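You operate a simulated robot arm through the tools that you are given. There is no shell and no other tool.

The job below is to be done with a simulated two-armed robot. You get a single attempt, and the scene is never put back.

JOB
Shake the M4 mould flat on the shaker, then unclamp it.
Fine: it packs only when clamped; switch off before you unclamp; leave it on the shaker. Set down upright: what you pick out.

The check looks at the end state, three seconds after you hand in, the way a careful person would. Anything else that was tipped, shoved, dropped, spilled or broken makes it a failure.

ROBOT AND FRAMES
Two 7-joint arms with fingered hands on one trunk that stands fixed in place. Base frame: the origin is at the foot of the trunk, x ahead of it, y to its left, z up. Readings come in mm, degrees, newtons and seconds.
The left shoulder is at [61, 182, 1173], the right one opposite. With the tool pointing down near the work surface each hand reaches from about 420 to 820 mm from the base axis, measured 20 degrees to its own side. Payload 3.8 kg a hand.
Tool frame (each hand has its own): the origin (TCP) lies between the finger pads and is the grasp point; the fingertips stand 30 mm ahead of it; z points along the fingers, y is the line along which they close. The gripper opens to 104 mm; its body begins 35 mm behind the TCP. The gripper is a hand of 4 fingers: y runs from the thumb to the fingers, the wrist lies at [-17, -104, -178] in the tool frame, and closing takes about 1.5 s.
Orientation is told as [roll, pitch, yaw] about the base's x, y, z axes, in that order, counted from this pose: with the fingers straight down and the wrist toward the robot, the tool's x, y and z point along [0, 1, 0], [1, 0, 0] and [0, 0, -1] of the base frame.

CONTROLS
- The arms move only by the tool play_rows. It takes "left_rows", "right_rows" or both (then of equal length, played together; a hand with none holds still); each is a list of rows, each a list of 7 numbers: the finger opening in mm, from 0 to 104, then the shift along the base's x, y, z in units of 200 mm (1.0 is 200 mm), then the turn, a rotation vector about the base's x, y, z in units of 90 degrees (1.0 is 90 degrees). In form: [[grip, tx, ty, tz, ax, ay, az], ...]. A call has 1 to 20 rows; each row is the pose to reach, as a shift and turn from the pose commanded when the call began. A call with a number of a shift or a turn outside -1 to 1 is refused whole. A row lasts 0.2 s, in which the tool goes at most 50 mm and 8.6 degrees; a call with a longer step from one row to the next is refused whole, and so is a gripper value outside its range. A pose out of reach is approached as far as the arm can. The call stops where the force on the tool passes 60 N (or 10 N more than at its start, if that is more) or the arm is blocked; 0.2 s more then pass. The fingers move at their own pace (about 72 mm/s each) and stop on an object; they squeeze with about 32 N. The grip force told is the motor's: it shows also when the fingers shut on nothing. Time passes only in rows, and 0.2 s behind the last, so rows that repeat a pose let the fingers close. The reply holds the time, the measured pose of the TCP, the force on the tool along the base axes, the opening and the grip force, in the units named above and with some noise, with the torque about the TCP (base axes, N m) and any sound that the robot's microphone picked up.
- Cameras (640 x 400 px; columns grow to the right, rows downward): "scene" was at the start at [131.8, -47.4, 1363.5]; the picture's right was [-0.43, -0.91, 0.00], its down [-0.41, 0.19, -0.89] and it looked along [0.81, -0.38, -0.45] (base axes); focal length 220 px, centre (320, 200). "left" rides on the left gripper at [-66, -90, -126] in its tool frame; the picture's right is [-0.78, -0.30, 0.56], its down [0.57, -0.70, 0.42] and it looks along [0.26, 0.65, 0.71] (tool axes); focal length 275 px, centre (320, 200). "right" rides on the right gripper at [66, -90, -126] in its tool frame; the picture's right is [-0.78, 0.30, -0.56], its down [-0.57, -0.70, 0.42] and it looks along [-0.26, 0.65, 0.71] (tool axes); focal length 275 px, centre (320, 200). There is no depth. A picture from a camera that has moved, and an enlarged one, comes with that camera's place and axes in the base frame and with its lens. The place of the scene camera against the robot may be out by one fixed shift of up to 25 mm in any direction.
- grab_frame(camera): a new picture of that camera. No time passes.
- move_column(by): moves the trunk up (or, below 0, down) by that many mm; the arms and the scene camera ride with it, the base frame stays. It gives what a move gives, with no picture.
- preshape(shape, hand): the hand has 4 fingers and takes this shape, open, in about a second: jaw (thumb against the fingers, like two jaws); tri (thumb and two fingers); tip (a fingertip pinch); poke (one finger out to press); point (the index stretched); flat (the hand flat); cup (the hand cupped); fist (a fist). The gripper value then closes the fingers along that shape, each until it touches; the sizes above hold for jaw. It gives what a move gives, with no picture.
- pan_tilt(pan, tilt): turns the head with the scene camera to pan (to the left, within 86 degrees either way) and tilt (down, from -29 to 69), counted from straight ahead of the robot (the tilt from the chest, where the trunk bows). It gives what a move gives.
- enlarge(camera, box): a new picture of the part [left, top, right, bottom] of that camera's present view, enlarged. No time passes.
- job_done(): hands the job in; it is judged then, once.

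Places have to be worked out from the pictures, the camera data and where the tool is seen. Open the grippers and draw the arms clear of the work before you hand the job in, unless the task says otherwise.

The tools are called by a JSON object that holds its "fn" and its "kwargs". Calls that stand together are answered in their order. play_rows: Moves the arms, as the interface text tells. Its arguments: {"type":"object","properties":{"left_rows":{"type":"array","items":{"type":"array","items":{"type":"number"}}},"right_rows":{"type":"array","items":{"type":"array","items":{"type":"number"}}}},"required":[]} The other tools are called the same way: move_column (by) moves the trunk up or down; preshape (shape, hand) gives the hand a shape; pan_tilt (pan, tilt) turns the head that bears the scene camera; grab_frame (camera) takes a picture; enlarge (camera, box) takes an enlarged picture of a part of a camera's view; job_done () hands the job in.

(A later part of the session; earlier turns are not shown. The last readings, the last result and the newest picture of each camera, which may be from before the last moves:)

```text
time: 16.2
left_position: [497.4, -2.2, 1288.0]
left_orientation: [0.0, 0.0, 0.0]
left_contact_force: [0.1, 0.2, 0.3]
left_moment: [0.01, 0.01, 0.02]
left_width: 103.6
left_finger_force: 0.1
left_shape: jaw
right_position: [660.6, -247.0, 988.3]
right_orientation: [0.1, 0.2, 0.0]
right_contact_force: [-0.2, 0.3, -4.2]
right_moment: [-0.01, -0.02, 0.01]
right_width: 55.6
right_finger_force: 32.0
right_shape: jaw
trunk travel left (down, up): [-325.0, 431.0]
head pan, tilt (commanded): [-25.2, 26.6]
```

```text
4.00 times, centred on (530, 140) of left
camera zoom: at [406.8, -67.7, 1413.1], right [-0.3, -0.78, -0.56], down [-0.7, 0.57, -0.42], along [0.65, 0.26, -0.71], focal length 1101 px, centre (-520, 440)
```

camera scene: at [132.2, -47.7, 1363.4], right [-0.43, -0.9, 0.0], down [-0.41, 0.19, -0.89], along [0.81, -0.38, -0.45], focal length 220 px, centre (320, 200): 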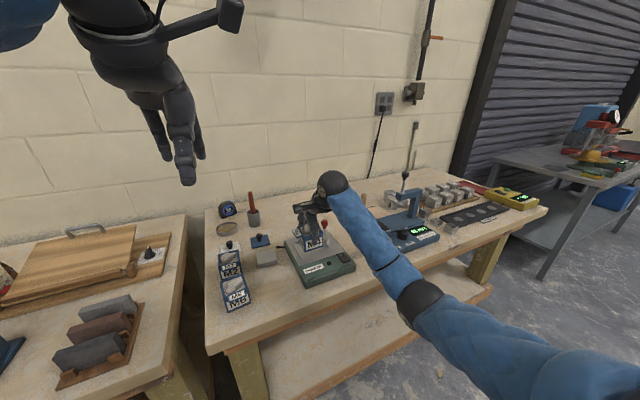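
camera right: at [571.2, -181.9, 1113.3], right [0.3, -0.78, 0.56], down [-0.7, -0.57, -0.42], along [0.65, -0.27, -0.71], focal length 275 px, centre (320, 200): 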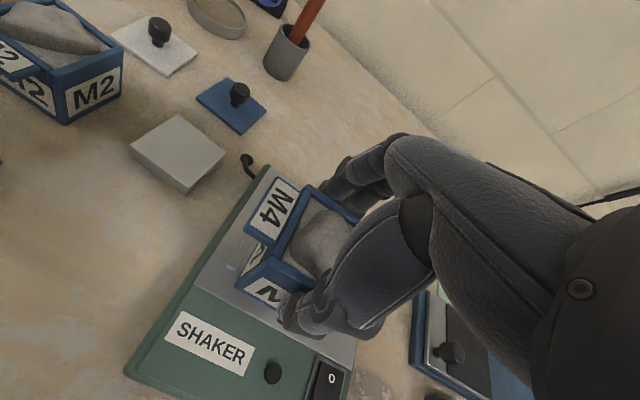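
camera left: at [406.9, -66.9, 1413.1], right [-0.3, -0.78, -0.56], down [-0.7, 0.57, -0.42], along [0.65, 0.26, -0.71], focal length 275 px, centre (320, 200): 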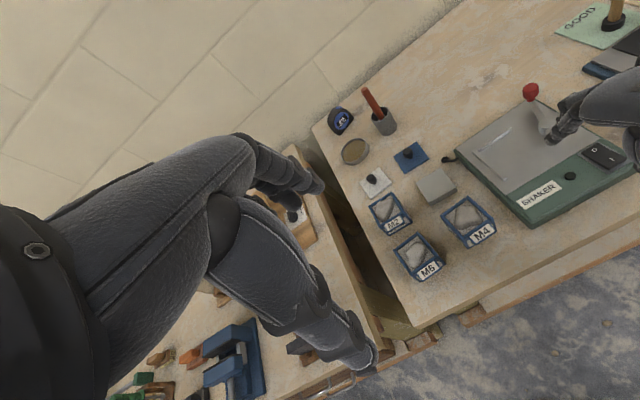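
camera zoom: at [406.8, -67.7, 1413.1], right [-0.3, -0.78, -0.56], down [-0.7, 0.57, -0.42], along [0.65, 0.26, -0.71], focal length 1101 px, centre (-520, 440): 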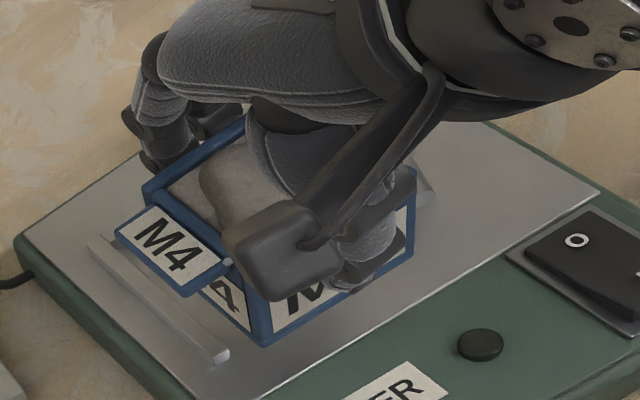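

Both views agree the left bar's centre line is at y≈-217 (inner face ≈-221) and the mould is square to it. I'll move to (698, -256) and lower until the mould's bottom is a few mm above the plate.

{"fn": "play_rows", "kwargs": {"right_rows": [[40, 0.05, -0.01, 0, 0, 0, 0], [40, 0.1, -0.025, 0, 0, 0, 0], [40, 0.15, -0.035, 0, 0, 0, 0], [40, 0.185, -0.04, 0, 0, 0, 0], [40, 0.185, -0.04, -0.05, 0, 0, 0], [40, 0.185, -0.04, -0.11, 0, 0, 0], [40, 0.185, -0.04, -0.16, 0, 0, 0], [40, 0.185, -0.04, -0.205, 0, 0, 0], [40, 0.185, -0.04, -0.205, 0, 0, 0]]}}

{"fn": "enlarge", "kwargs": {"camera": "left", "box": [470, 90, 590, 190]}}

{"fn": "enlarge", "kwargs": {"camera": "right", "box": [160, 150, 400, 350]}}

{"fn": "enlarge", "kwargs": {"camera": "scene", "box": [280, 200, 360, 280]}}

```text
time: 18.2
left_position: [496.8, -1.2, 1286.1]
left_orientation: [-0.1, 0.0, 0.0]
left_contact_force: [-0.7, 0.2, 0.9]
left_moment: [0.0, -0.01, 0.02]
left_width: 103.5
left_finger_force: 0.0
left_shape: jaw
right_position: [696.6, -253.3, 946.6]
right_orientation: [0.0, 0.0, 0.0]
right_contact_force: [0.0, 0.0, -4.3]
right_moment: [0.03, 0.02, 0.02]
right_width: 55.8
right_finger_force: 32.6
right_shape: jaw
trunk travel left (down, up): [-325.0, 431.0]
head pan, tilt (commanded): [-25.2, 26.6]
```

```text
4.00 times, centred on (530, 140) of left
camera zoom: at [406.9, -67.5, 1413.1], right [-0.3, -0.78, -0.56], down [-0.7, 0.57, -0.42], along [0.65, 0.26, -0.71], focal length 1101 px, centre (-520, 440)
```

zoom: 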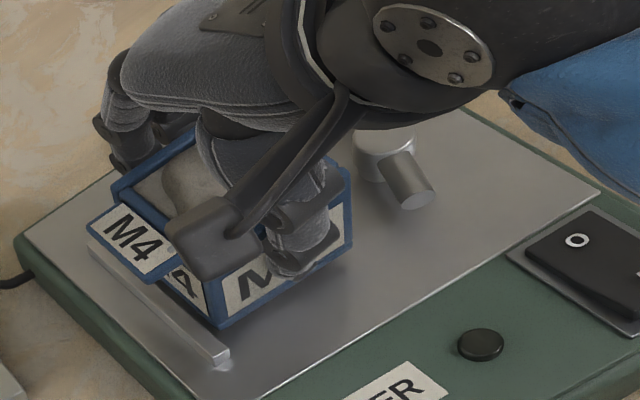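

```text
2.00 times, centred on (280, 250) of right
camera zoom: at [607.9, -188.5, 1072.4], right [0.3, -0.78, 0.56], down [-0.7, -0.57, -0.42], along [0.65, -0.26, -0.71], focal length 551 px, centre (400, 100)
```

zoom: 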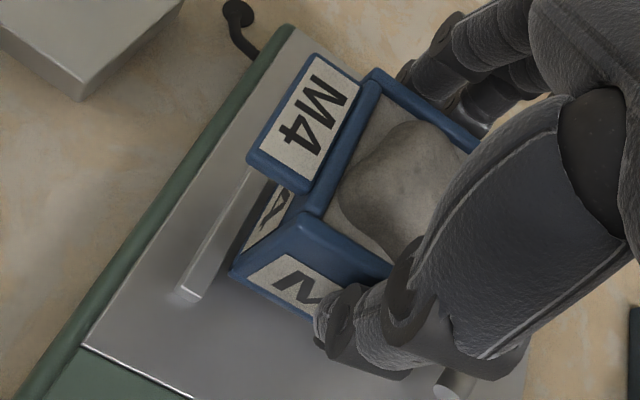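

```text
5.00 times, centred on (320, 240) of scene
camera zoom: at [132.3, -47.5, 1363.4], right [-0.43, -0.91, 0.0], down [-0.41, 0.19, -0.89], along [0.81, -0.38, -0.45], focal length 1100 px, centre (320, 0)
```

zoom: 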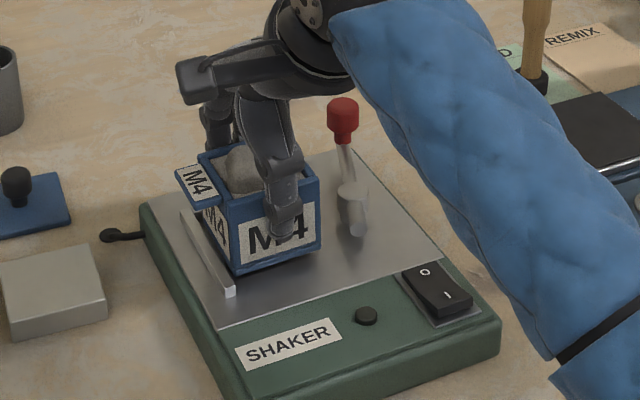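

The mould's left face is at y≈-226 (5 mm short of the bar's inner face at -221) and its bottom ≈6 mm above the plate. I'll lower in small steps and watch the force.

{"fn": "play_rows", "kwargs": {"right_rows": [[40, 0, 0, -0.01, 0, 0, 0], [40, 0, 0, -0.02, 0, 0, 0], [40, 0, 0, -0.025, 0, 0, 0], [40, 0, 0, -0.025, 0, 0, 0]]}}

```text
time: 19.2
left_position: [497.8, -1.3, 1287.5]
left_orientation: [0.1, 0.0, 0.0]
left_contact_force: [-0.4, -0.6, -0.7]
left_moment: [-0.01, 0.03, -0.02]
left_width: 103.6
left_finger_force: 0.0
left_shape: jaw
right_position: [695.6, -255.1, 942.1]
right_orientation: [0.1, 0.0, -0.1]
right_contact_force: [0.7, 0.2, -2.5]
right_moment: [0.02, 0.02, 0.01]
right_width: 55.7
right_finger_force: 31.8
right_shape: jaw
trunk travel left (down, up): [-325.0, 431.0]
head pan, tilt (commanded): [-25.2, 26.6]
```

The force still shows mostly the mould's weight (-2.5 N), so contact is just beginning or not yet. I'll go down another 2 mm.

{"fn": "play_rows", "kwargs": {"right_rows": [[40, 0, 0, -0.005, 0, 0, 0], [40, 0, 0, -0.01, 0, 0, 0], [40, 0, 0, -0.01, 0, 0, 0]]}}

```text
time: 20.0
left_position: [496.6, -1.3, 1287.3]
left_orientation: [0.0, 0.0, 0.1]
left_contact_force: [-0.3, -0.5, -0.8]
left_moment: [0.01, -0.02, -0.02]
left_width: 103.7
left_finger_force: 0.1
left_shape: jaw
right_position: [696.2, -254.1, 940.6]
right_orientation: [0.0, -0.1, 0.0]
right_contact_force: [1.6, -0.9, 2.8]
right_moment: [0.06, 0.12, 0.0]
right_width: 55.9
right_finger_force: 32.4
right_shape: jaw
trunk travel left (down, up): [-325.0, 431.0]
head pan, tilt (commanded): [-25.2, 26.6]
```

The force turned to +2.8 N, so the mould rests on the plate. Now I'll slide it gently +x toward the far stop, watching the x force.

{"fn": "play_rows", "kwargs": {"right_rows": [[40, 0.005, 0, 0, 0, 0, 0], [40, 0.01, 0, 0, 0, 0, 0], [40, 0.015, 0, 0, 0, 0, 0], [40, 0.02, 0, 0, 0, 0, 0], [40, 0.02, 0, 0, 0, 0, 0]]}}

```text
time: 21.2
left_position: [496.8, -1.8, 1288.3]
left_orientation: [0.1, 0.0, 0.0]
left_contact_force: [0.6, -0.7, 0.5]
left_moment: [0.01, 0.0, 0.0]
left_width: 103.5
left_finger_force: 0.0
left_shape: jaw
right_position: [700.9, -253.4, 940.9]
right_orientation: [0.0, -0.1, 0.0]
right_contact_force: [-2.6, -0.9, 0.5]
right_moment: [0.11, 0.12, 0.02]
right_width: 55.7
right_finger_force: 32.1
right_shape: jaw
trunk travel left (down, up): [-325.0, 431.0]
head pan, tilt (commanded): [-25.2, 26.6]
```

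The x force is only -2.6 N (sliding friction), so no stop contact yet. I'll go on 4 mm in x and 4 mm in y.

{"fn": "play_rows", "kwargs": {"right_rows": [[40, 0.005, 0.005, 0, 0, 0, 0], [40, 0.01, 0.01, 0, 0, 0, 0], [40, 0.015, 0.015, 0, 0, 0, 0], [40, 0.015, 0.02, 0, 0, 0, 0], [40, 0.015, 0.02, 0, 0, 0, 0]]}}

{"fn": "enlarge", "kwargs": {"camera": "right", "box": [160, 150, 400, 350]}}

{"fn": "enlarge", "kwargs": {"camera": "left", "box": [470, 90, 590, 190]}}

```text
time: 22.4
left_position: [496.0, -1.5, 1287.7]
left_orientation: [0.0, 0.0, 0.0]
left_contact_force: [-1.0, 0.2, -0.2]
left_moment: [-0.02, 0.01, -0.01]
left_width: 103.4
left_finger_force: 0.1
left_shape: jaw
right_position: [703.3, -251.8, 942.0]
right_orientation: [0.1, -0.1, 0.0]
right_contact_force: [-0.7, -3.4, 3.4]
right_moment: [0.05, 0.11, 0.02]
right_width: 55.7
right_finger_force: 32.4
right_shape: jaw
trunk travel left (down, up): [-325.0, 431.0]
head pan, tilt (commanded): [-25.2, 26.6]
```

```text
2.00 times, centred on (280, 250) of right
camera zoom: at [613.9, -186.0, 1065.9], right [0.3, -0.78, 0.56], down [-0.7, -0.57, -0.43], along [0.65, -0.26, -0.71], focal length 551 px, centre (400, 100)
```

zoom: 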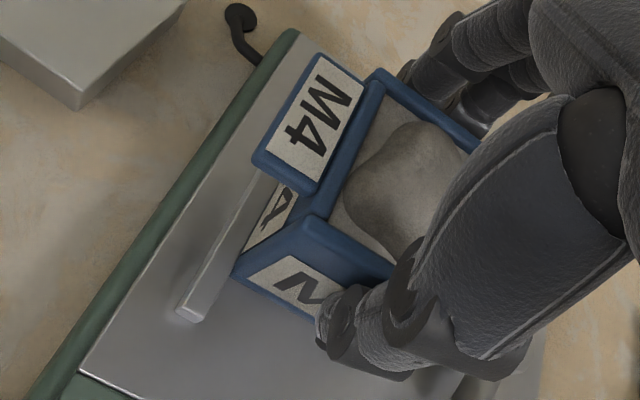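

```text
4.00 times, centred on (530, 140) of left
camera zoom: at [406.0, -67.6, 1413.4], right [-0.3, -0.78, -0.56], down [-0.7, 0.57, -0.42], along [0.65, 0.26, -0.71], focal length 1101 px, centre (-520, 440)
```

zoom: 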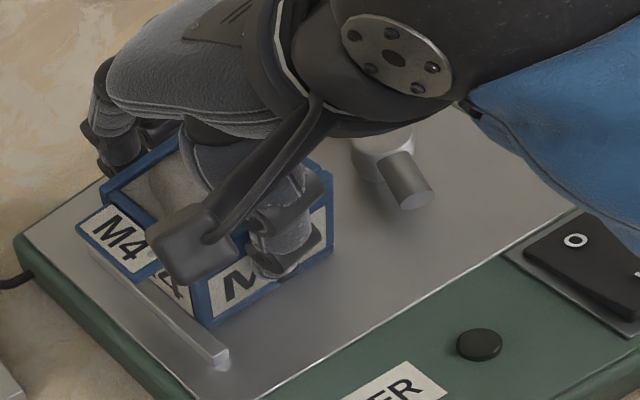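

There's still ~2–3 mm gap on both sides by the pictures, and forces are only friction-level. I'll continue +3 mm in x and +2 mm in y.

{"fn": "play_rows", "kwargs": {"right_rows": [[40, 0.005, 0.005, 0, 0, 0, 0], [40, 0.01, 0.01, 0, 0, 0, 0], [40, 0.01, 0.01, 0, 0, 0, 0]]}}

```text
time: 23.2
left_position: [495.7, -1.7, 1288.1]
left_orientation: [0.0, 0.0, 0.0]
left_contact_force: [-0.8, -0.4, 0.0]
left_moment: [0.0, -0.02, 0.0]
left_width: 103.8
left_finger_force: 0.0
left_shape: jaw
right_position: [704.1, -249.1, 941.3]
right_orientation: [-0.1, 0.1, -0.2]
right_contact_force: [-6.2, -10.2, 4.5]
right_moment: [-0.17, 0.21, -0.14]
right_width: 55.2
right_finger_force: 31.7
right_shape: jaw
trunk travel left (down, up): [-325.0, 431.0]
head pan, tilt (commanded): [-25.2, 26.6]
```

Forces of -6 N in x and -10 N in y show the mould meeting the stops. I'll nudge 1 mm more in x to confirm it's seated there too.

{"fn": "play_rows", "kwargs": {"right_rows": [[40, 0.005, 0, 0, 0, 0, 0], [40, 0.005, 0, 0, 0, 0, 0]]}}

{"fn": "enlarge", "kwargs": {"camera": "right", "box": [160, 150, 400, 350]}}

```text
time: 23.8
left_position: [496.5, -3.6, 1288.9]
left_orientation: [0.0, -0.1, 0.0]
left_contact_force: [-0.3, 0.7, -0.4]
left_moment: [0.02, 0.0, -0.03]
left_width: 103.5
left_finger_force: 0.1
left_shape: jaw
right_position: [704.4, -249.7, 940.9]
right_orientation: [0.0, 0.0, -0.1]
right_contact_force: [-7.0, -11.8, 5.1]
right_moment: [-0.28, 0.19, -0.2]
right_width: 54.9
right_finger_force: 31.5
right_shape: jaw
trunk travel left (down, up): [-325.0, 431.0]
head pan, tilt (commanded): [-25.2, 26.6]
```

```text
2.00 times, centred on (280, 250) of right
camera zoom: at [615.9, -184.5, 1066.4], right [0.3, -0.78, 0.56], down [-0.7, -0.57, -0.43], along [0.65, -0.27, -0.71], focal length 551 px, centre (400, 100)
```

zoom: 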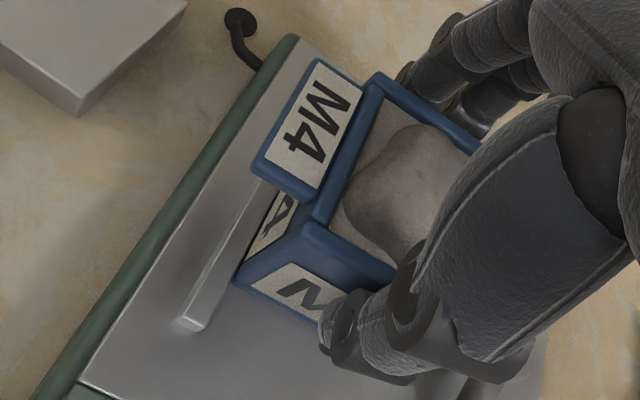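

Slight increase only; one more 2 mm nudge in x will tell whether it is against the far stop.

{"fn": "play_rows", "kwargs": {"right_rows": [[40, 0.005, 0, 0, 0, 0, 0], [40, 0.01, 0, 0, 0, 0, 0], [40, 0.01, 0, 0, 0, 0, 0]]}}

{"fn": "enlarge", "kwargs": {"camera": "left", "box": [470, 90, 590, 190]}}

{"fn": "enlarge", "kwargs": {"camera": "right", "box": [160, 150, 400, 350]}}

```text
time: 24.6
left_position: [495.1, -2.9, 1287.9]
left_orientation: [0.0, -0.1, 0.0]
left_contact_force: [0.9, -1.2, -0.1]
left_moment: [0.0, 0.01, 0.01]
left_width: 103.7
left_finger_force: 0.0
left_shape: jaw
right_position: [707.5, -250.4, 941.4]
right_orientation: [0.0, 0.0, -0.1]
right_contact_force: [-10.7, -13.0, 8.1]
right_moment: [-0.32, 0.34, -0.3]
right_width: 54.8
right_finger_force: 31.9
right_shape: jaw
trunk travel left (down, up): [-325.0, 431.0]
head pan, tilt (commanded): [-25.2, 26.6]
```

```text
4.00 times, centred on (530, 140) of left
camera zoom: at [403.9, -68.8, 1413.9], right [-0.3, -0.78, -0.56], down [-0.7, 0.57, -0.43], along [0.65, 0.27, -0.71], focal length 1101 px, centre (-520, 440)
```

zoom: 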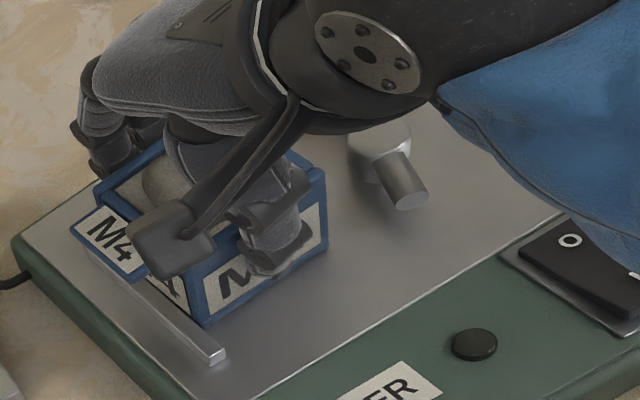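

```text
2.00 times, centred on (280, 250) of right
camera zoom: at [617.9, -184.4, 1066.1], right [0.3, -0.78, 0.56], down [-0.7, -0.57, -0.43], along [0.65, -0.26, -0.71], focal length 551 px, centre (400, 100)
```

zoom: 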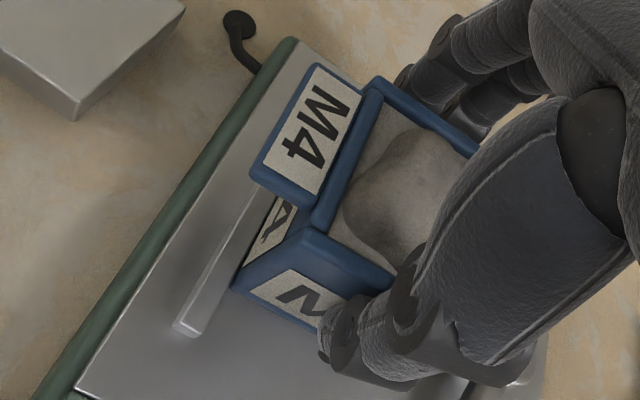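

The mould's near face stays at x≈674 while the hand advanced, so it is seated against the far stop as well as the left bar. I'll back off the preload, then open the fingers.

{"fn": "play_rows", "kwargs": {"right_rows": [[40, -0.008, -0.005, 0.003, 0, 0, 0], [40, -0.015, -0.008, 0.006, 0, 0, 0], [40, -0.015, -0.008, 0.006, 0, 0, 0], [58, -0.015, -0.008, 0.006, 0, 0, 0], [62, -0.015, -0.008, 0.006, 0, 0, 0], [68, -0.015, -0.008, 0.006, 0, 0, 0], [76, -0.015, -0.008, 0.006, 0, 0, 0], [84, -0.015, -0.008, 0.006, 0, 0, 0], [84, -0.015, -0.008, 0.006, 0, 0, 0]]}}

{"fn": "enlarge", "kwargs": {"camera": "left", "box": [470, 90, 590, 190]}}

{"fn": "enlarge", "kwargs": {"camera": "right", "box": [160, 150, 400, 350]}}

```text
time: 26.6
left_position: [498.5, -0.2, 1287.2]
left_orientation: [-0.1, -0.1, 0.0]
left_contact_force: [-0.1, 0.5, 0.7]
left_moment: [0.01, -0.01, 0.0]
left_width: 103.7
left_finger_force: 0.0
left_shape: jaw
right_position: [704.9, -249.5, 941.6]
right_orientation: [0.0, 0.0, 0.0]
right_contact_force: [-0.1, -0.1, 0.7]
right_moment: [0.02, 0.03, 0.0]
right_width: 84.1
right_finger_force: 0.1
right_shape: jaw
trunk travel left (down, up): [-325.0, 431.0]
head pan, tilt (commanded): [-25.2, 26.6]
```

```text
4.00 times, centred on (530, 140) of left
camera zoom: at [406.5, -67.3, 1413.2], right [-0.3, -0.78, -0.56], down [-0.7, 0.57, -0.42], along [0.65, 0.26, -0.71], focal length 1101 px, centre (-520, 440)
```

zoom: 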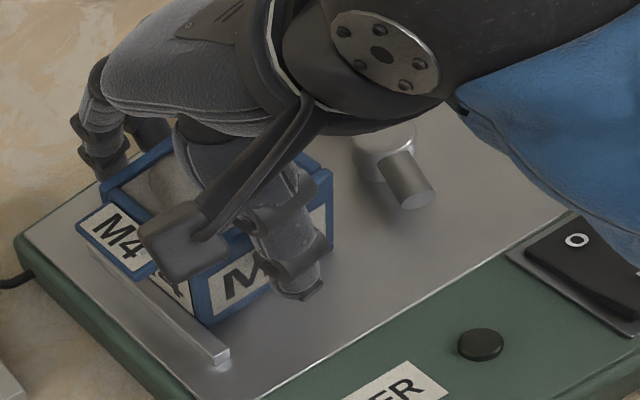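

```text
2.00 times, centred on (280, 250) of right
camera zoom: at [616.1, -184.6, 1066.2], right [0.3, -0.78, 0.56], down [-0.7, -0.57, -0.42], along [0.65, -0.26, -0.71], focal length 551 px, centre (400, 100)
```

zoom: 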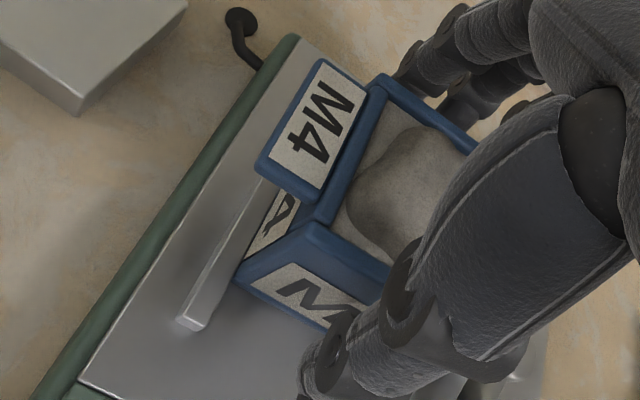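

The hand is open and free of force, and the mould stands flat in the corner. I'll lift straight up and back to see it.

{"fn": "play_rows", "kwargs": {"right_rows": [[84, 0, 0, 0.05, 0, 0, 0], [84, 0, 0, 0.12, 0, 0, 0], [84, 0, 0, 0.2, 0, 0, 0], [84, 0, 0, 0.32, 0, 0, 0], [84, 0, 0, 0.45, 0, 0, 0], [84, 0, 0, 0.58, 0, 0, 0], [84, -0.1, 0, 0.65, 0, 0, 0], [84, -0.25, 0, 0.7, 0, 0, 0], [84, -0.4, 0, 0.7, 0, 0, 0], [84, -0.6, -0.1, 0.7, 0, 0, 0], [84, -0.7, -0.2, 0.7, 0, 0, 0]]}}

{"fn": "grab_frame", "kwargs": {"camera": "right"}}

{"fn": "enlarge", "kwargs": {"camera": "left", "box": [440, 70, 640, 230]}}

{"fn": "enlarge", "kwargs": {"camera": "scene", "box": [270, 190, 370, 290]}}

```text
time: 29.0
left_position: [497.6, -1.1, 1286.6]
left_orientation: [0.0, 0.1, 0.0]
left_contact_force: [-0.3, 0.0, -0.4]
left_moment: [-0.03, 0.0, -0.01]
left_width: 103.7
left_finger_force: 0.0
left_shape: jaw
right_position: [566.0, -289.0, 1083.0]
right_orientation: [0.0, 0.0, 0.2]
right_contact_force: [0.1, 0.6, -0.1]
right_moment: [0.02, -0.01, 0.0]
right_width: 83.7
right_finger_force: 0.1
right_shape: jaw
trunk travel left (down, up): [-325.0, 431.0]
head pan, tilt (commanded): [-25.2, 26.6]
```

```text
taken
camera right: at [476.8, -224.2, 1207.6], right [0.3, -0.78, 0.56], down [-0.7, -0.57, -0.42], along [0.65, -0.26, -0.71], focal length 275 px, centre (320, 200)
```

right: 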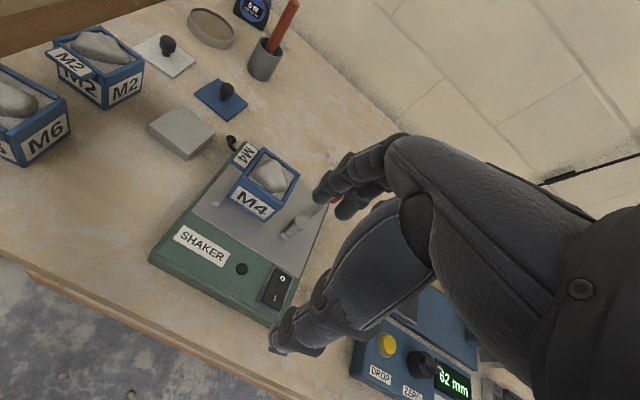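

```text
2.50 times, centred on (540, 150) of left
camera zoom: at [406.2, -67.4, 1413.3], right [-0.3, -0.78, -0.56], down [-0.7, 0.57, -0.42], along [0.65, 0.26, -0.71], focal length 688 px, centre (-230, 325)
```

zoom: 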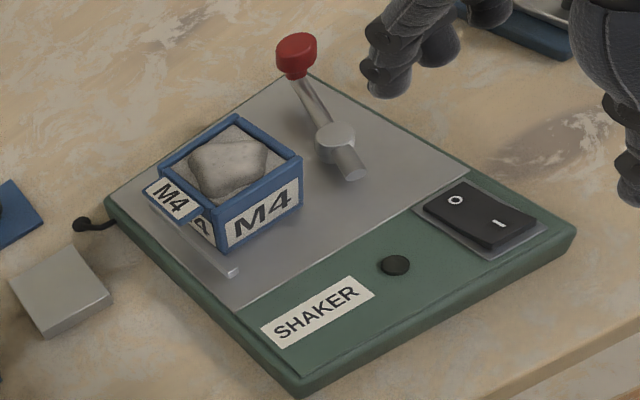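

```text
4.00 times, centred on (320, 240) of scene
camera zoom: at [131.7, -47.4, 1363.5], right [-0.43, -0.91, 0.0], down [-0.41, 0.19, -0.89], along [0.81, -0.38, -0.45], focal length 880 px, centre (320, 40)
```

zoom: 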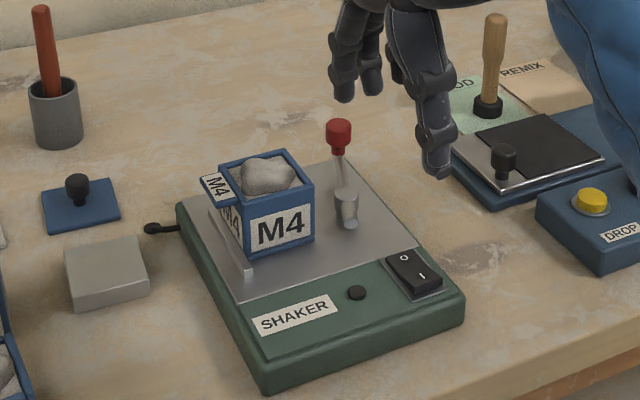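

M4 is squarely seated in the corner (right face y≈-284) and level. Next comes the lever and the switch, for which a single finger seems best, so I'll take the poke shape and look at where the fingertip is.

{"fn": "preshape", "kwargs": {"shape": "poke", "hand": "right"}}

{"fn": "grab_frame", "kwargs": {"camera": "right"}}

{"fn": "grab_frame", "kwargs": {"camera": "left"}}

{"fn": "enlarge", "kwargs": {"camera": "scene", "box": [270, 130, 430, 290]}}

```text
time: 29.9
left_position: [498.2, -0.6, 1287.1]
left_orientation: [-0.1, -0.1, 0.0]
left_contact_force: [0.1, -1.1, 0.4]
left_moment: [0.04, -0.01, -0.02]
left_width: 103.6
left_finger_force: 0.1
left_shape: jaw
right_position: [566.7, -290.0, 1082.2]
right_orientation: [0.0, 0.0, 0.0]
right_contact_force: [-0.1, 0.3, 0.3]
right_moment: [0.0, 0.01, -0.03]
right_width: 0.3
right_finger_force: 0.0
right_shape: poke
trunk travel left (down, up): [-325.0, 431.0]
head pan, tilt (commanded): [-25.2, 26.6]
```

```text
taken
camera right: at [477.6, -224.4, 1207.6], right [0.3, -0.78, 0.56], down [-0.7, -0.57, -0.42], along [0.65, -0.26, -0.71], focal length 275 px, centre (320, 200)
```

right: 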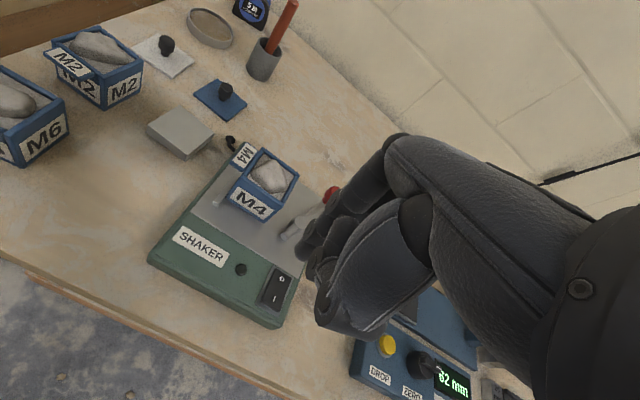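

```text
taken
camera left: at [406.5, -67.3, 1413.2], right [-0.3, -0.78, -0.56], down [-0.7, 0.57, -0.42], along [0.65, 0.26, -0.71], focal length 275 px, centre (320, 200)
```

left: 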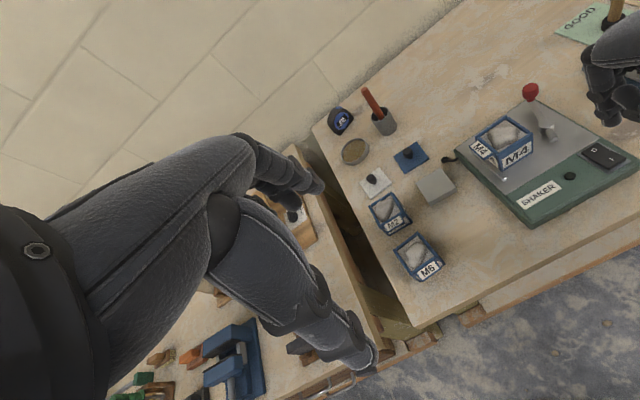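

```text
2.50 times, centred on (350, 210) of scene
camera zoom: at [131.9, -47.3, 1363.5], right [-0.43, -0.9, 0.0], down [-0.41, 0.19, -0.89], along [0.81, -0.38, -0.45], focal length 550 px, centre (245, 175)
```

zoom: 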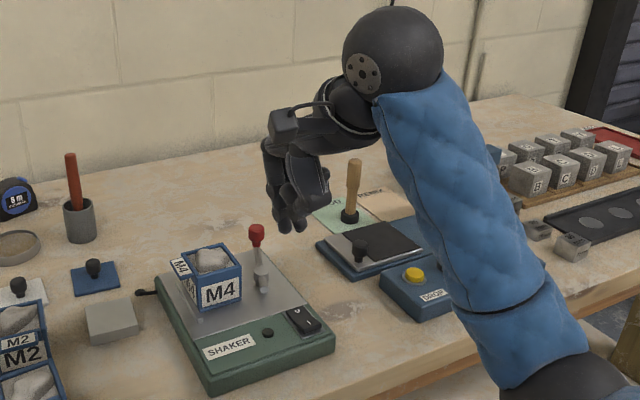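

I'll zoom in on the poking hand from the left and scene cameras to find its fingertip.

{"fn": "enlarge", "kwargs": {"camera": "left", "box": [560, 10, 640, 140]}}

{"fn": "enlarge", "kwargs": {"camera": "scene", "box": [320, 160, 400, 230]}}

{"fn": "enlarge", "kwargs": {"camera": "right", "box": [270, 130, 450, 350]}}

```text
3.08 times, centred on (600, 75) of left
camera zoom: at [406.5, -67.3, 1413.2], right [-0.3, -0.78, -0.56], down [-0.7, 0.57, -0.42], along [0.65, 0.26, -0.71], focal length 847 px, centre (-542, 585)
```

zoom: 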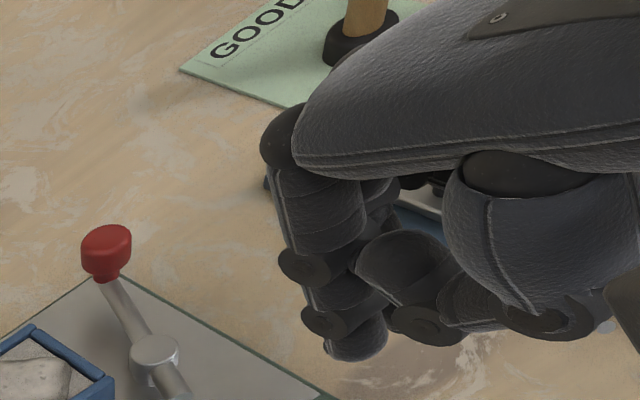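

```text
5.71 times, centred on (360, 195) of scene
camera zoom: at [131.9, -47.3, 1363.5], right [-0.43, -0.9, 0.0], down [-0.41, 0.19, -0.89], along [0.81, -0.38, -0.45], focal length 1257 px, centre (91, 229)
```

zoom: 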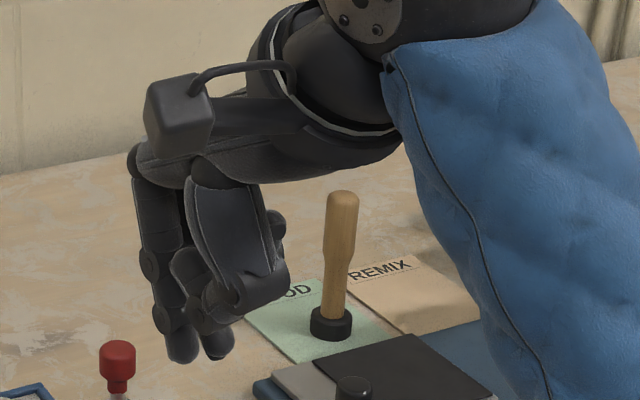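

```text
1.82 times, centred on (360, 240) of right
camera zoom: at [477.6, -224.4, 1207.6], right [0.3, -0.78, 0.56], down [-0.7, -0.57, -0.42], along [0.65, -0.26, -0.71], focal length 500 px, centre (247, 127)
```

zoom: 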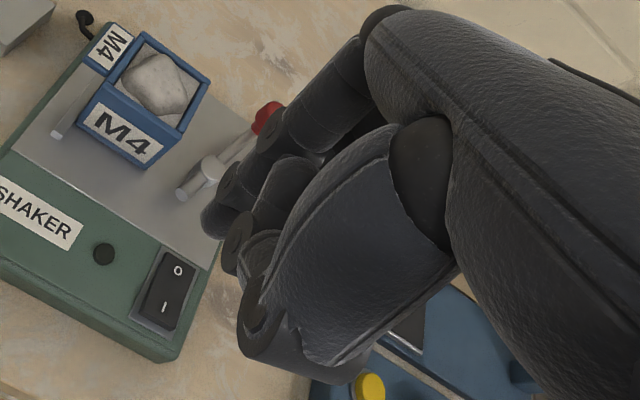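

In the poke shape the index tip is about 15–18 mm below and 12–14 mm left of the TCP, with curled fingers beside it, so it is fine for the switch but awkward for dragging the lever. For the lever I'll go back to jaw and take the knob between the fingertips.

{"fn": "preshape", "kwargs": {"shape": "jaw", "hand": "right"}}

{"fn": "enlarge", "kwargs": {"camera": "left", "box": [490, 70, 590, 150]}}

{"fn": "enlarge", "kwargs": {"camera": "scene", "box": [300, 205, 360, 265]}}

```text
time: 30.8
left_position: [497.1, -1.1, 1287.9]
left_orientation: [0.1, 0.0, 0.0]
left_contact_force: [0.3, 0.4, -0.1]
left_moment: [0.02, 0.01, 0.03]
left_width: 103.6
left_finger_force: 0.1
left_shape: jaw
right_position: [567.5, -290.0, 1082.9]
right_orientation: [0.0, -0.1, 0.0]
right_contact_force: [0.4, 0.5, 0.4]
right_moment: [-0.03, -0.01, -0.02]
right_width: 104.0
right_finger_force: 0.0
right_shape: jaw
trunk travel left (down, up): [-325.0, 431.0]
head pan, tilt (commanded): [-25.2, 26.6]
```

```text
5.00 times, centred on (540, 110) of left
camera zoom: at [406.5, -67.3, 1413.2], right [-0.3, -0.78, -0.56], down [-0.7, 0.57, -0.42], along [0.65, 0.26, -0.71], focal length 1376 px, centre (-780, 650)
```

zoom: 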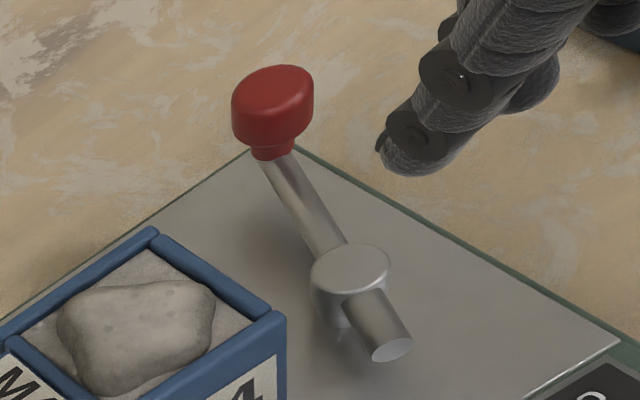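

```text
6.67 times, centred on (330, 235) of scene
camera zoom: at [131.9, -47.4, 1363.5], right [-0.43, -0.91, 0.0], down [-0.41, 0.19, -0.89], along [0.81, -0.38, -0.45], focal length 1466 px, centre (253, -33)
```

zoom: 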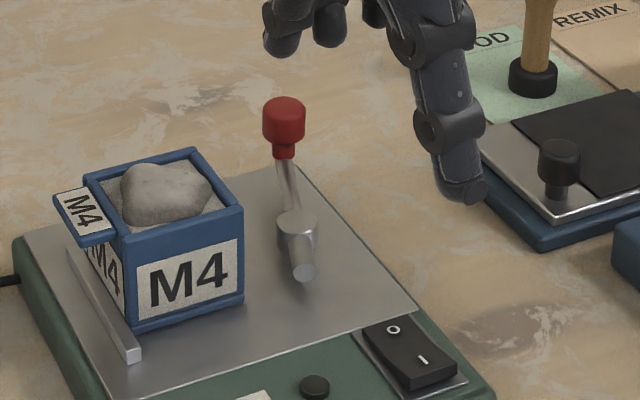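

The lever is clear to see: post disc ≈27 mm wide, stub pointing toward -x, knob standing at the far end. I'll move over the knob at (755, -344), staying high.

{"fn": "play_rows", "kwargs": {"right_rows": [[100, 0.12, -0.03, 0, 0, 0, 0], [95, 0.24, -0.07, 0, 0, 0, 0], [90, 0.36, -0.1, 0, 0, 0, 0], [85, 0.48, -0.14, 0, 0, 0, 0], [80, 0.6, -0.17, -0.05, 0, 0, 0], [75, 0.72, -0.21, -0.12, 0, 0, 0], [70, 0.84, -0.24, -0.22, 0, 0, 0], [70, 0.937, -0.268, -0.36, 0, 0, 0], [70, 0.937, -0.268, -0.41, 0, 0, 0], [70, 0.937, -0.268, -0.41, 0, 0, 0]]}}

{"fn": "grab_frame", "kwargs": {"camera": "right"}}

{"fn": "enlarge", "kwargs": {"camera": "left", "box": [480, 30, 640, 150]}}

{"fn": "enlarge", "kwargs": {"camera": "scene", "box": [280, 170, 380, 270]}}

```text
time: 33.0
left_position: [498.6, -0.4, 1287.7]
left_orientation: [0.0, 0.0, 0.0]
left_contact_force: [0.1, -0.4, -0.5]
left_moment: [0.03, 0.03, -0.02]
left_width: 103.8
left_finger_force: 0.0
left_shape: jaw
right_position: [749.1, -342.3, 998.7]
right_orientation: [0.1, 0.0, 0.1]
right_contact_force: [-0.7, -0.4, 1.1]
right_moment: [0.01, 0.01, -0.01]
right_width: 70.1
right_finger_force: 0.0
right_shape: jaw
trunk travel left (down, up): [-325.0, 431.0]
head pan, tilt (commanded): [-25.2, 26.6]
```

```text
taken
camera right: at [661.2, -277.1, 1124.1], right [0.3, -0.78, 0.56], down [-0.7, -0.57, -0.42], along [0.65, -0.26, -0.71], focal length 275 px, centre (320, 200)
```

right: 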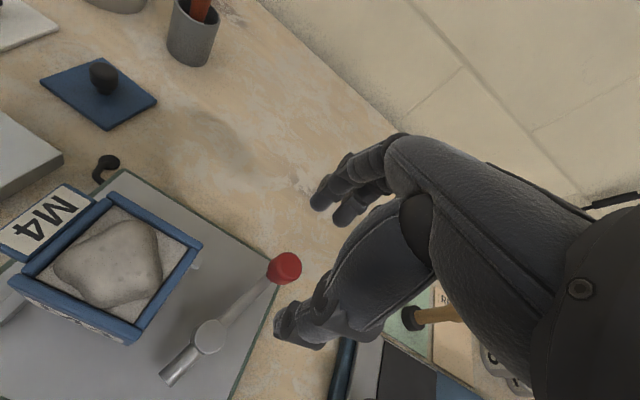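

```text
3.33 times, centred on (560, 90) of left
camera zoom: at [406.6, -67.2, 1413.2], right [-0.3, -0.78, -0.56], down [-0.7, 0.57, -0.42], along [0.65, 0.26, -0.71], focal length 918 px, centre (-480, 567)
```

zoom: 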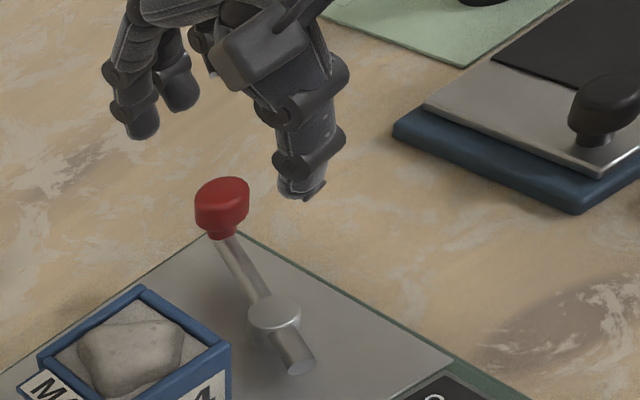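

```text
4.00 times, centred on (330, 220) of scene
camera zoom: at [132.0, -47.3, 1363.5], right [-0.43, -0.91, 0.0], down [-0.41, 0.19, -0.89], along [0.81, -0.38, -0.45], focal length 880 px, centre (280, 120)
```

zoom: 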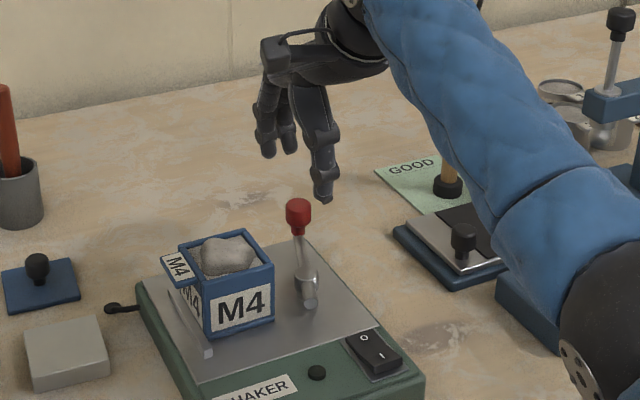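

Knob confirmed at about (756.5, -342.5), top 937; the thumb opposes the index and middle fingers. The "tri" shape suits this small knob, so I'll switch to it here, high above, and look.

{"fn": "preshape", "kwargs": {"shape": "tri", "hand": "right"}}

{"fn": "grab_frame", "kwargs": {"camera": "right"}}

{"fn": "enlarge", "kwargs": {"camera": "left", "box": [480, 30, 640, 150]}}

{"fn": "enlarge", "kwargs": {"camera": "scene", "box": [300, 170, 360, 250]}}

```text
time: 33.9
left_position: [497.2, -2.9, 1287.3]
left_orientation: [0.0, 0.0, 0.0]
left_contact_force: [0.0, 0.5, 0.3]
left_moment: [0.01, 0.0, 0.01]
left_width: 103.7
left_finger_force: 0.0
left_shape: jaw
right_position: [750.4, -341.7, 999.1]
right_orientation: [0.0, -0.1, 0.0]
right_contact_force: [-0.4, 0.3, -0.2]
right_moment: [-0.01, -0.02, 0.02]
right_width: 103.9
right_finger_force: 0.1
right_shape: tri
trunk travel left (down, up): [-325.0, 431.0]
head pan, tilt (commanded): [-25.2, 26.6]
```

```text
taken
camera right: at [661.0, -277.3, 1124.3], right [0.3, -0.78, 0.56], down [-0.7, -0.57, -0.42], along [0.65, -0.26, -0.71], focal length 275 px, centre (320, 200)
```

right: 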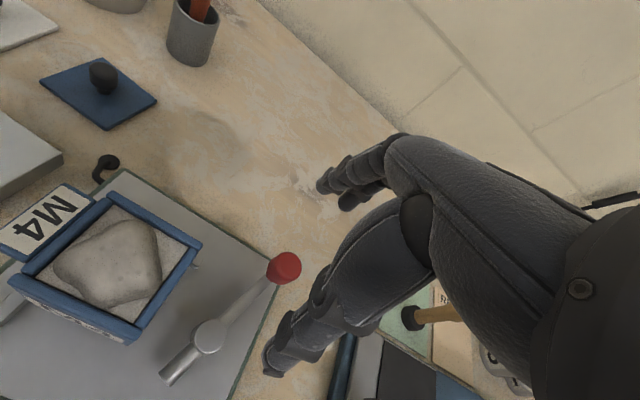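

```text
3.33 times, centred on (560, 90) of left
camera zoom: at [406.5, -67.3, 1413.2], right [-0.3, -0.78, -0.56], down [-0.7, 0.57, -0.42], along [0.65, 0.26, -0.71], focal length 918 px, centre (-480, 567)
```

zoom: 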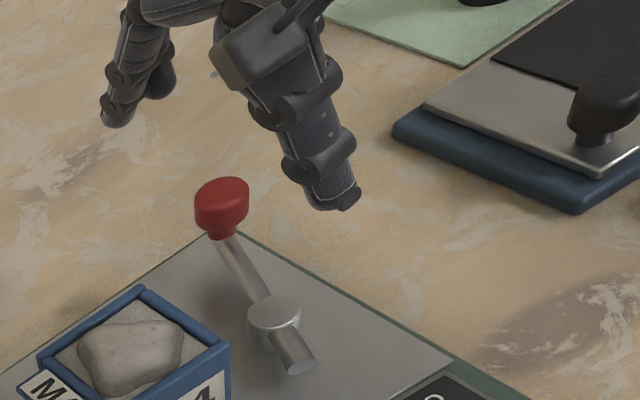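

```text
5.00 times, centred on (330, 210) of scene
camera zoom: at [131.9, -47.4, 1363.5], right [-0.43, -0.91, 0.0], down [-0.41, 0.19, -0.89], along [0.81, -0.38, -0.45], focal length 1100 px, centre (270, 150)
```

zoom: 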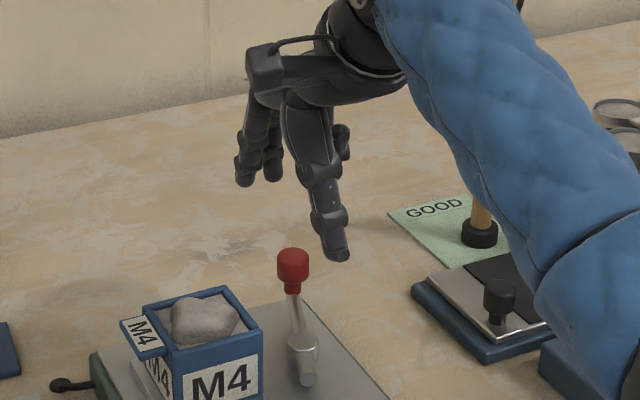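

In tri the thumb faces index and middle with the ring finger tucked away. I'll narrow to 60 mm, correct x by +5.5 mm, and descend so the fingertips reach about 16 mm down the knob's side, staying above the rod.

{"fn": "play_rows", "kwargs": {"right_rows": [[90, 0.01, 0, 0, 0, 0, 0], [75, 0.0275, 0.003, -0.02, 0, 0, 0], [60, 0.0275, 0.003, -0.06, 0, 0, 0], [60, 0.0275, 0.003, -0.1, 0, 0, 0], [60, 0.0275, 0.003, -0.14, 0, 0, 0], [60, 0.0275, 0.003, -0.18, 0, 0, 0], [60, 0.0275, 0.003, -0.21, 0, 0, 0], [60, 0.0275, 0.003, -0.236, 0, 0, 0], [60, 0.0275, 0.003, -0.236, 0, 0, 0]]}}

{"fn": "enlarge", "kwargs": {"camera": "right", "box": [180, 130, 440, 400]}}

{"fn": "enlarge", "kwargs": {"camera": "left", "box": [490, 50, 590, 150]}}

{"fn": "enlarge", "kwargs": {"camera": "scene", "box": [300, 190, 360, 260]}}

```text
time: 35.9
left_position: [497.8, -1.3, 1287.2]
left_orientation: [0.0, 0.0, 0.0]
left_contact_force: [0.2, 0.3, 1.3]
left_moment: [-0.01, 0.0, 0.0]
left_width: 103.6
left_finger_force: 0.0
left_shape: jaw
right_position: [756.0, -342.0, 952.4]
right_orientation: [0.0, 0.0, 0.0]
right_contact_force: [0.0, 0.6, -0.1]
right_moment: [-0.01, -0.03, 0.0]
right_width: 60.6
right_finger_force: 0.0
right_shape: tri
trunk travel left (down, up): [-325.0, 431.0]
head pan, tilt (commanded): [-25.2, 26.6]
```

```text
1.48 times, centred on (310, 265) of right
camera zoom: at [667.6, -276.8, 1077.3], right [0.3, -0.78, 0.56], down [-0.7, -0.57, -0.42], along [0.65, -0.26, -0.71], focal length 408 px, centre (335, 104)
```

zoom: 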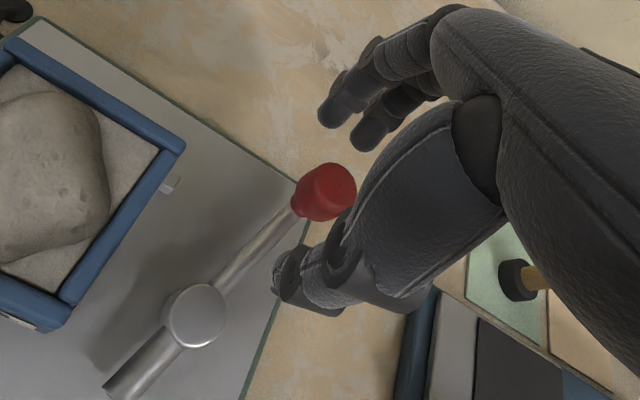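

```text
4.00 times, centred on (540, 100) of left
camera zoom: at [406.5, -67.4, 1413.2], right [-0.3, -0.78, -0.56], down [-0.7, 0.57, -0.42], along [0.65, 0.26, -0.71], focal length 1101 px, centre (-560, 600)
```

zoom: 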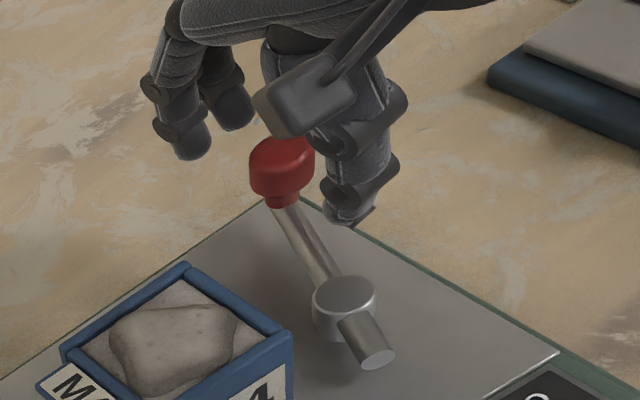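

```text
5.71 times, centred on (330, 225) of scene
camera zoom: at [131.9, -47.4, 1363.5], right [-0.43, -0.91, 0.0], down [-0.41, 0.19, -0.89], along [0.81, -0.38, -0.45], focal length 1257 px, centre (263, 57)
```

zoom: 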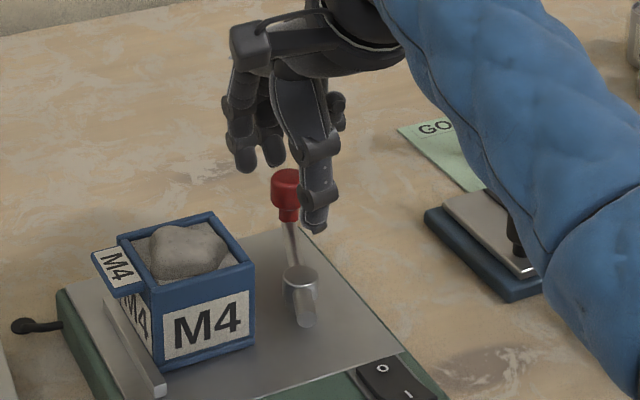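

The thumb is at (718, -342) and the fingers beyond the knob, which is centred between them. I'll close on the knob.

{"fn": "play_rows", "kwargs": {"right_rows": [[50, 0, 0, 0, 0, 0, 0], [40, 0, 0, 0, 0, 0, 0], [30, 0, 0, 0, 0, 0, 0], [20, 0, 0, 0, 0, 0, 0], [15, 0, 0, 0, 0, 0, 0], [15, 0, 0, 0, 0, 0, 0], [15, 0, 0, 0, 0, 0, 0]]}}

{"fn": "enlarge", "kwargs": {"camera": "right", "box": [180, 130, 440, 400]}}

{"fn": "enlarge", "kwargs": {"camera": "left", "box": [490, 50, 590, 150]}}

{"fn": "enlarge", "kwargs": {"camera": "scene", "box": [300, 190, 360, 260]}}

```text
time: 37.5
left_position: [496.9, -1.7, 1286.3]
left_orientation: [0.0, 0.0, 0.0]
left_contact_force: [-1.6, -0.1, -0.5]
left_moment: [-0.01, -0.01, 0.0]
left_width: 103.7
left_finger_force: 0.2
left_shape: jaw
right_position: [756.7, -341.9, 952.7]
right_orientation: [0.0, -0.1, -0.1]
right_contact_force: [0.1, 0.5, 1.0]
right_moment: [0.02, -0.03, -0.01]
right_width: 15.7
right_finger_force: 0.1
right_shape: tri
trunk travel left (down, up): [-325.0, 431.0]
head pan, tilt (commanded): [-25.2, 26.6]
```

```text
1.48 times, centred on (310, 265) of right
camera zoom: at [667.6, -276.8, 1077.6], right [0.3, -0.78, 0.56], down [-0.7, -0.57, -0.42], along [0.65, -0.26, -0.71], focal length 408 px, centre (335, 104)
```

zoom: 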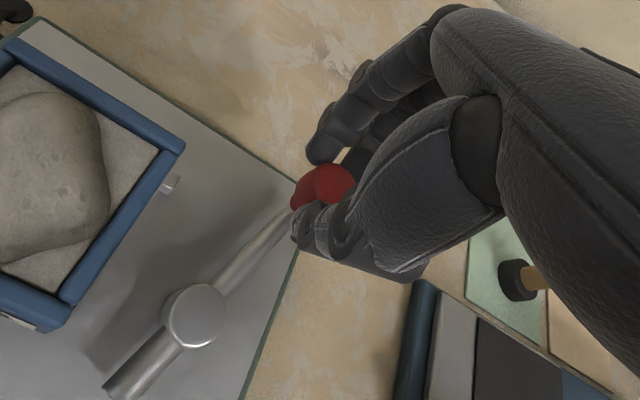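

```text
4.00 times, centred on (540, 100) of left
camera zoom: at [406.4, -67.3, 1413.2], right [-0.3, -0.78, -0.56], down [-0.7, 0.57, -0.42], along [0.65, 0.26, -0.71], focal length 1101 px, centre (-560, 600)
```

zoom: 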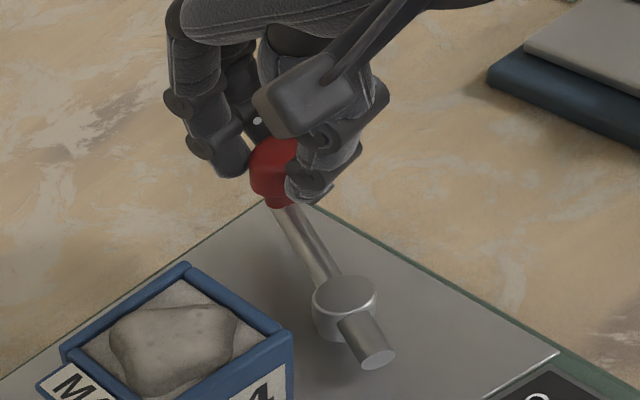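

```text
5.71 times, centred on (330, 225) of scene
camera zoom: at [131.8, -47.3, 1363.5], right [-0.43, -0.91, 0.0], down [-0.41, 0.19, -0.89], along [0.81, -0.38, -0.45], focal length 1257 px, centre (263, 57)
```

zoom: 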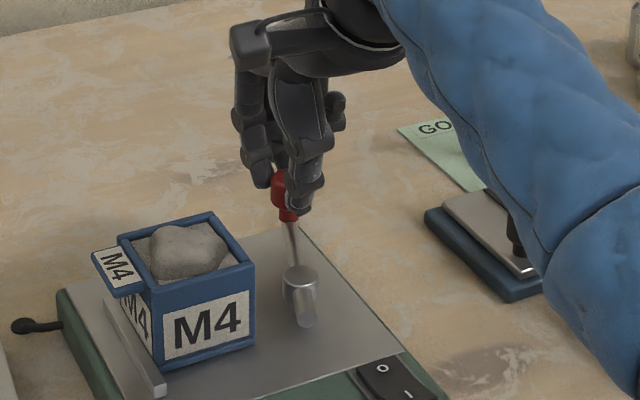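

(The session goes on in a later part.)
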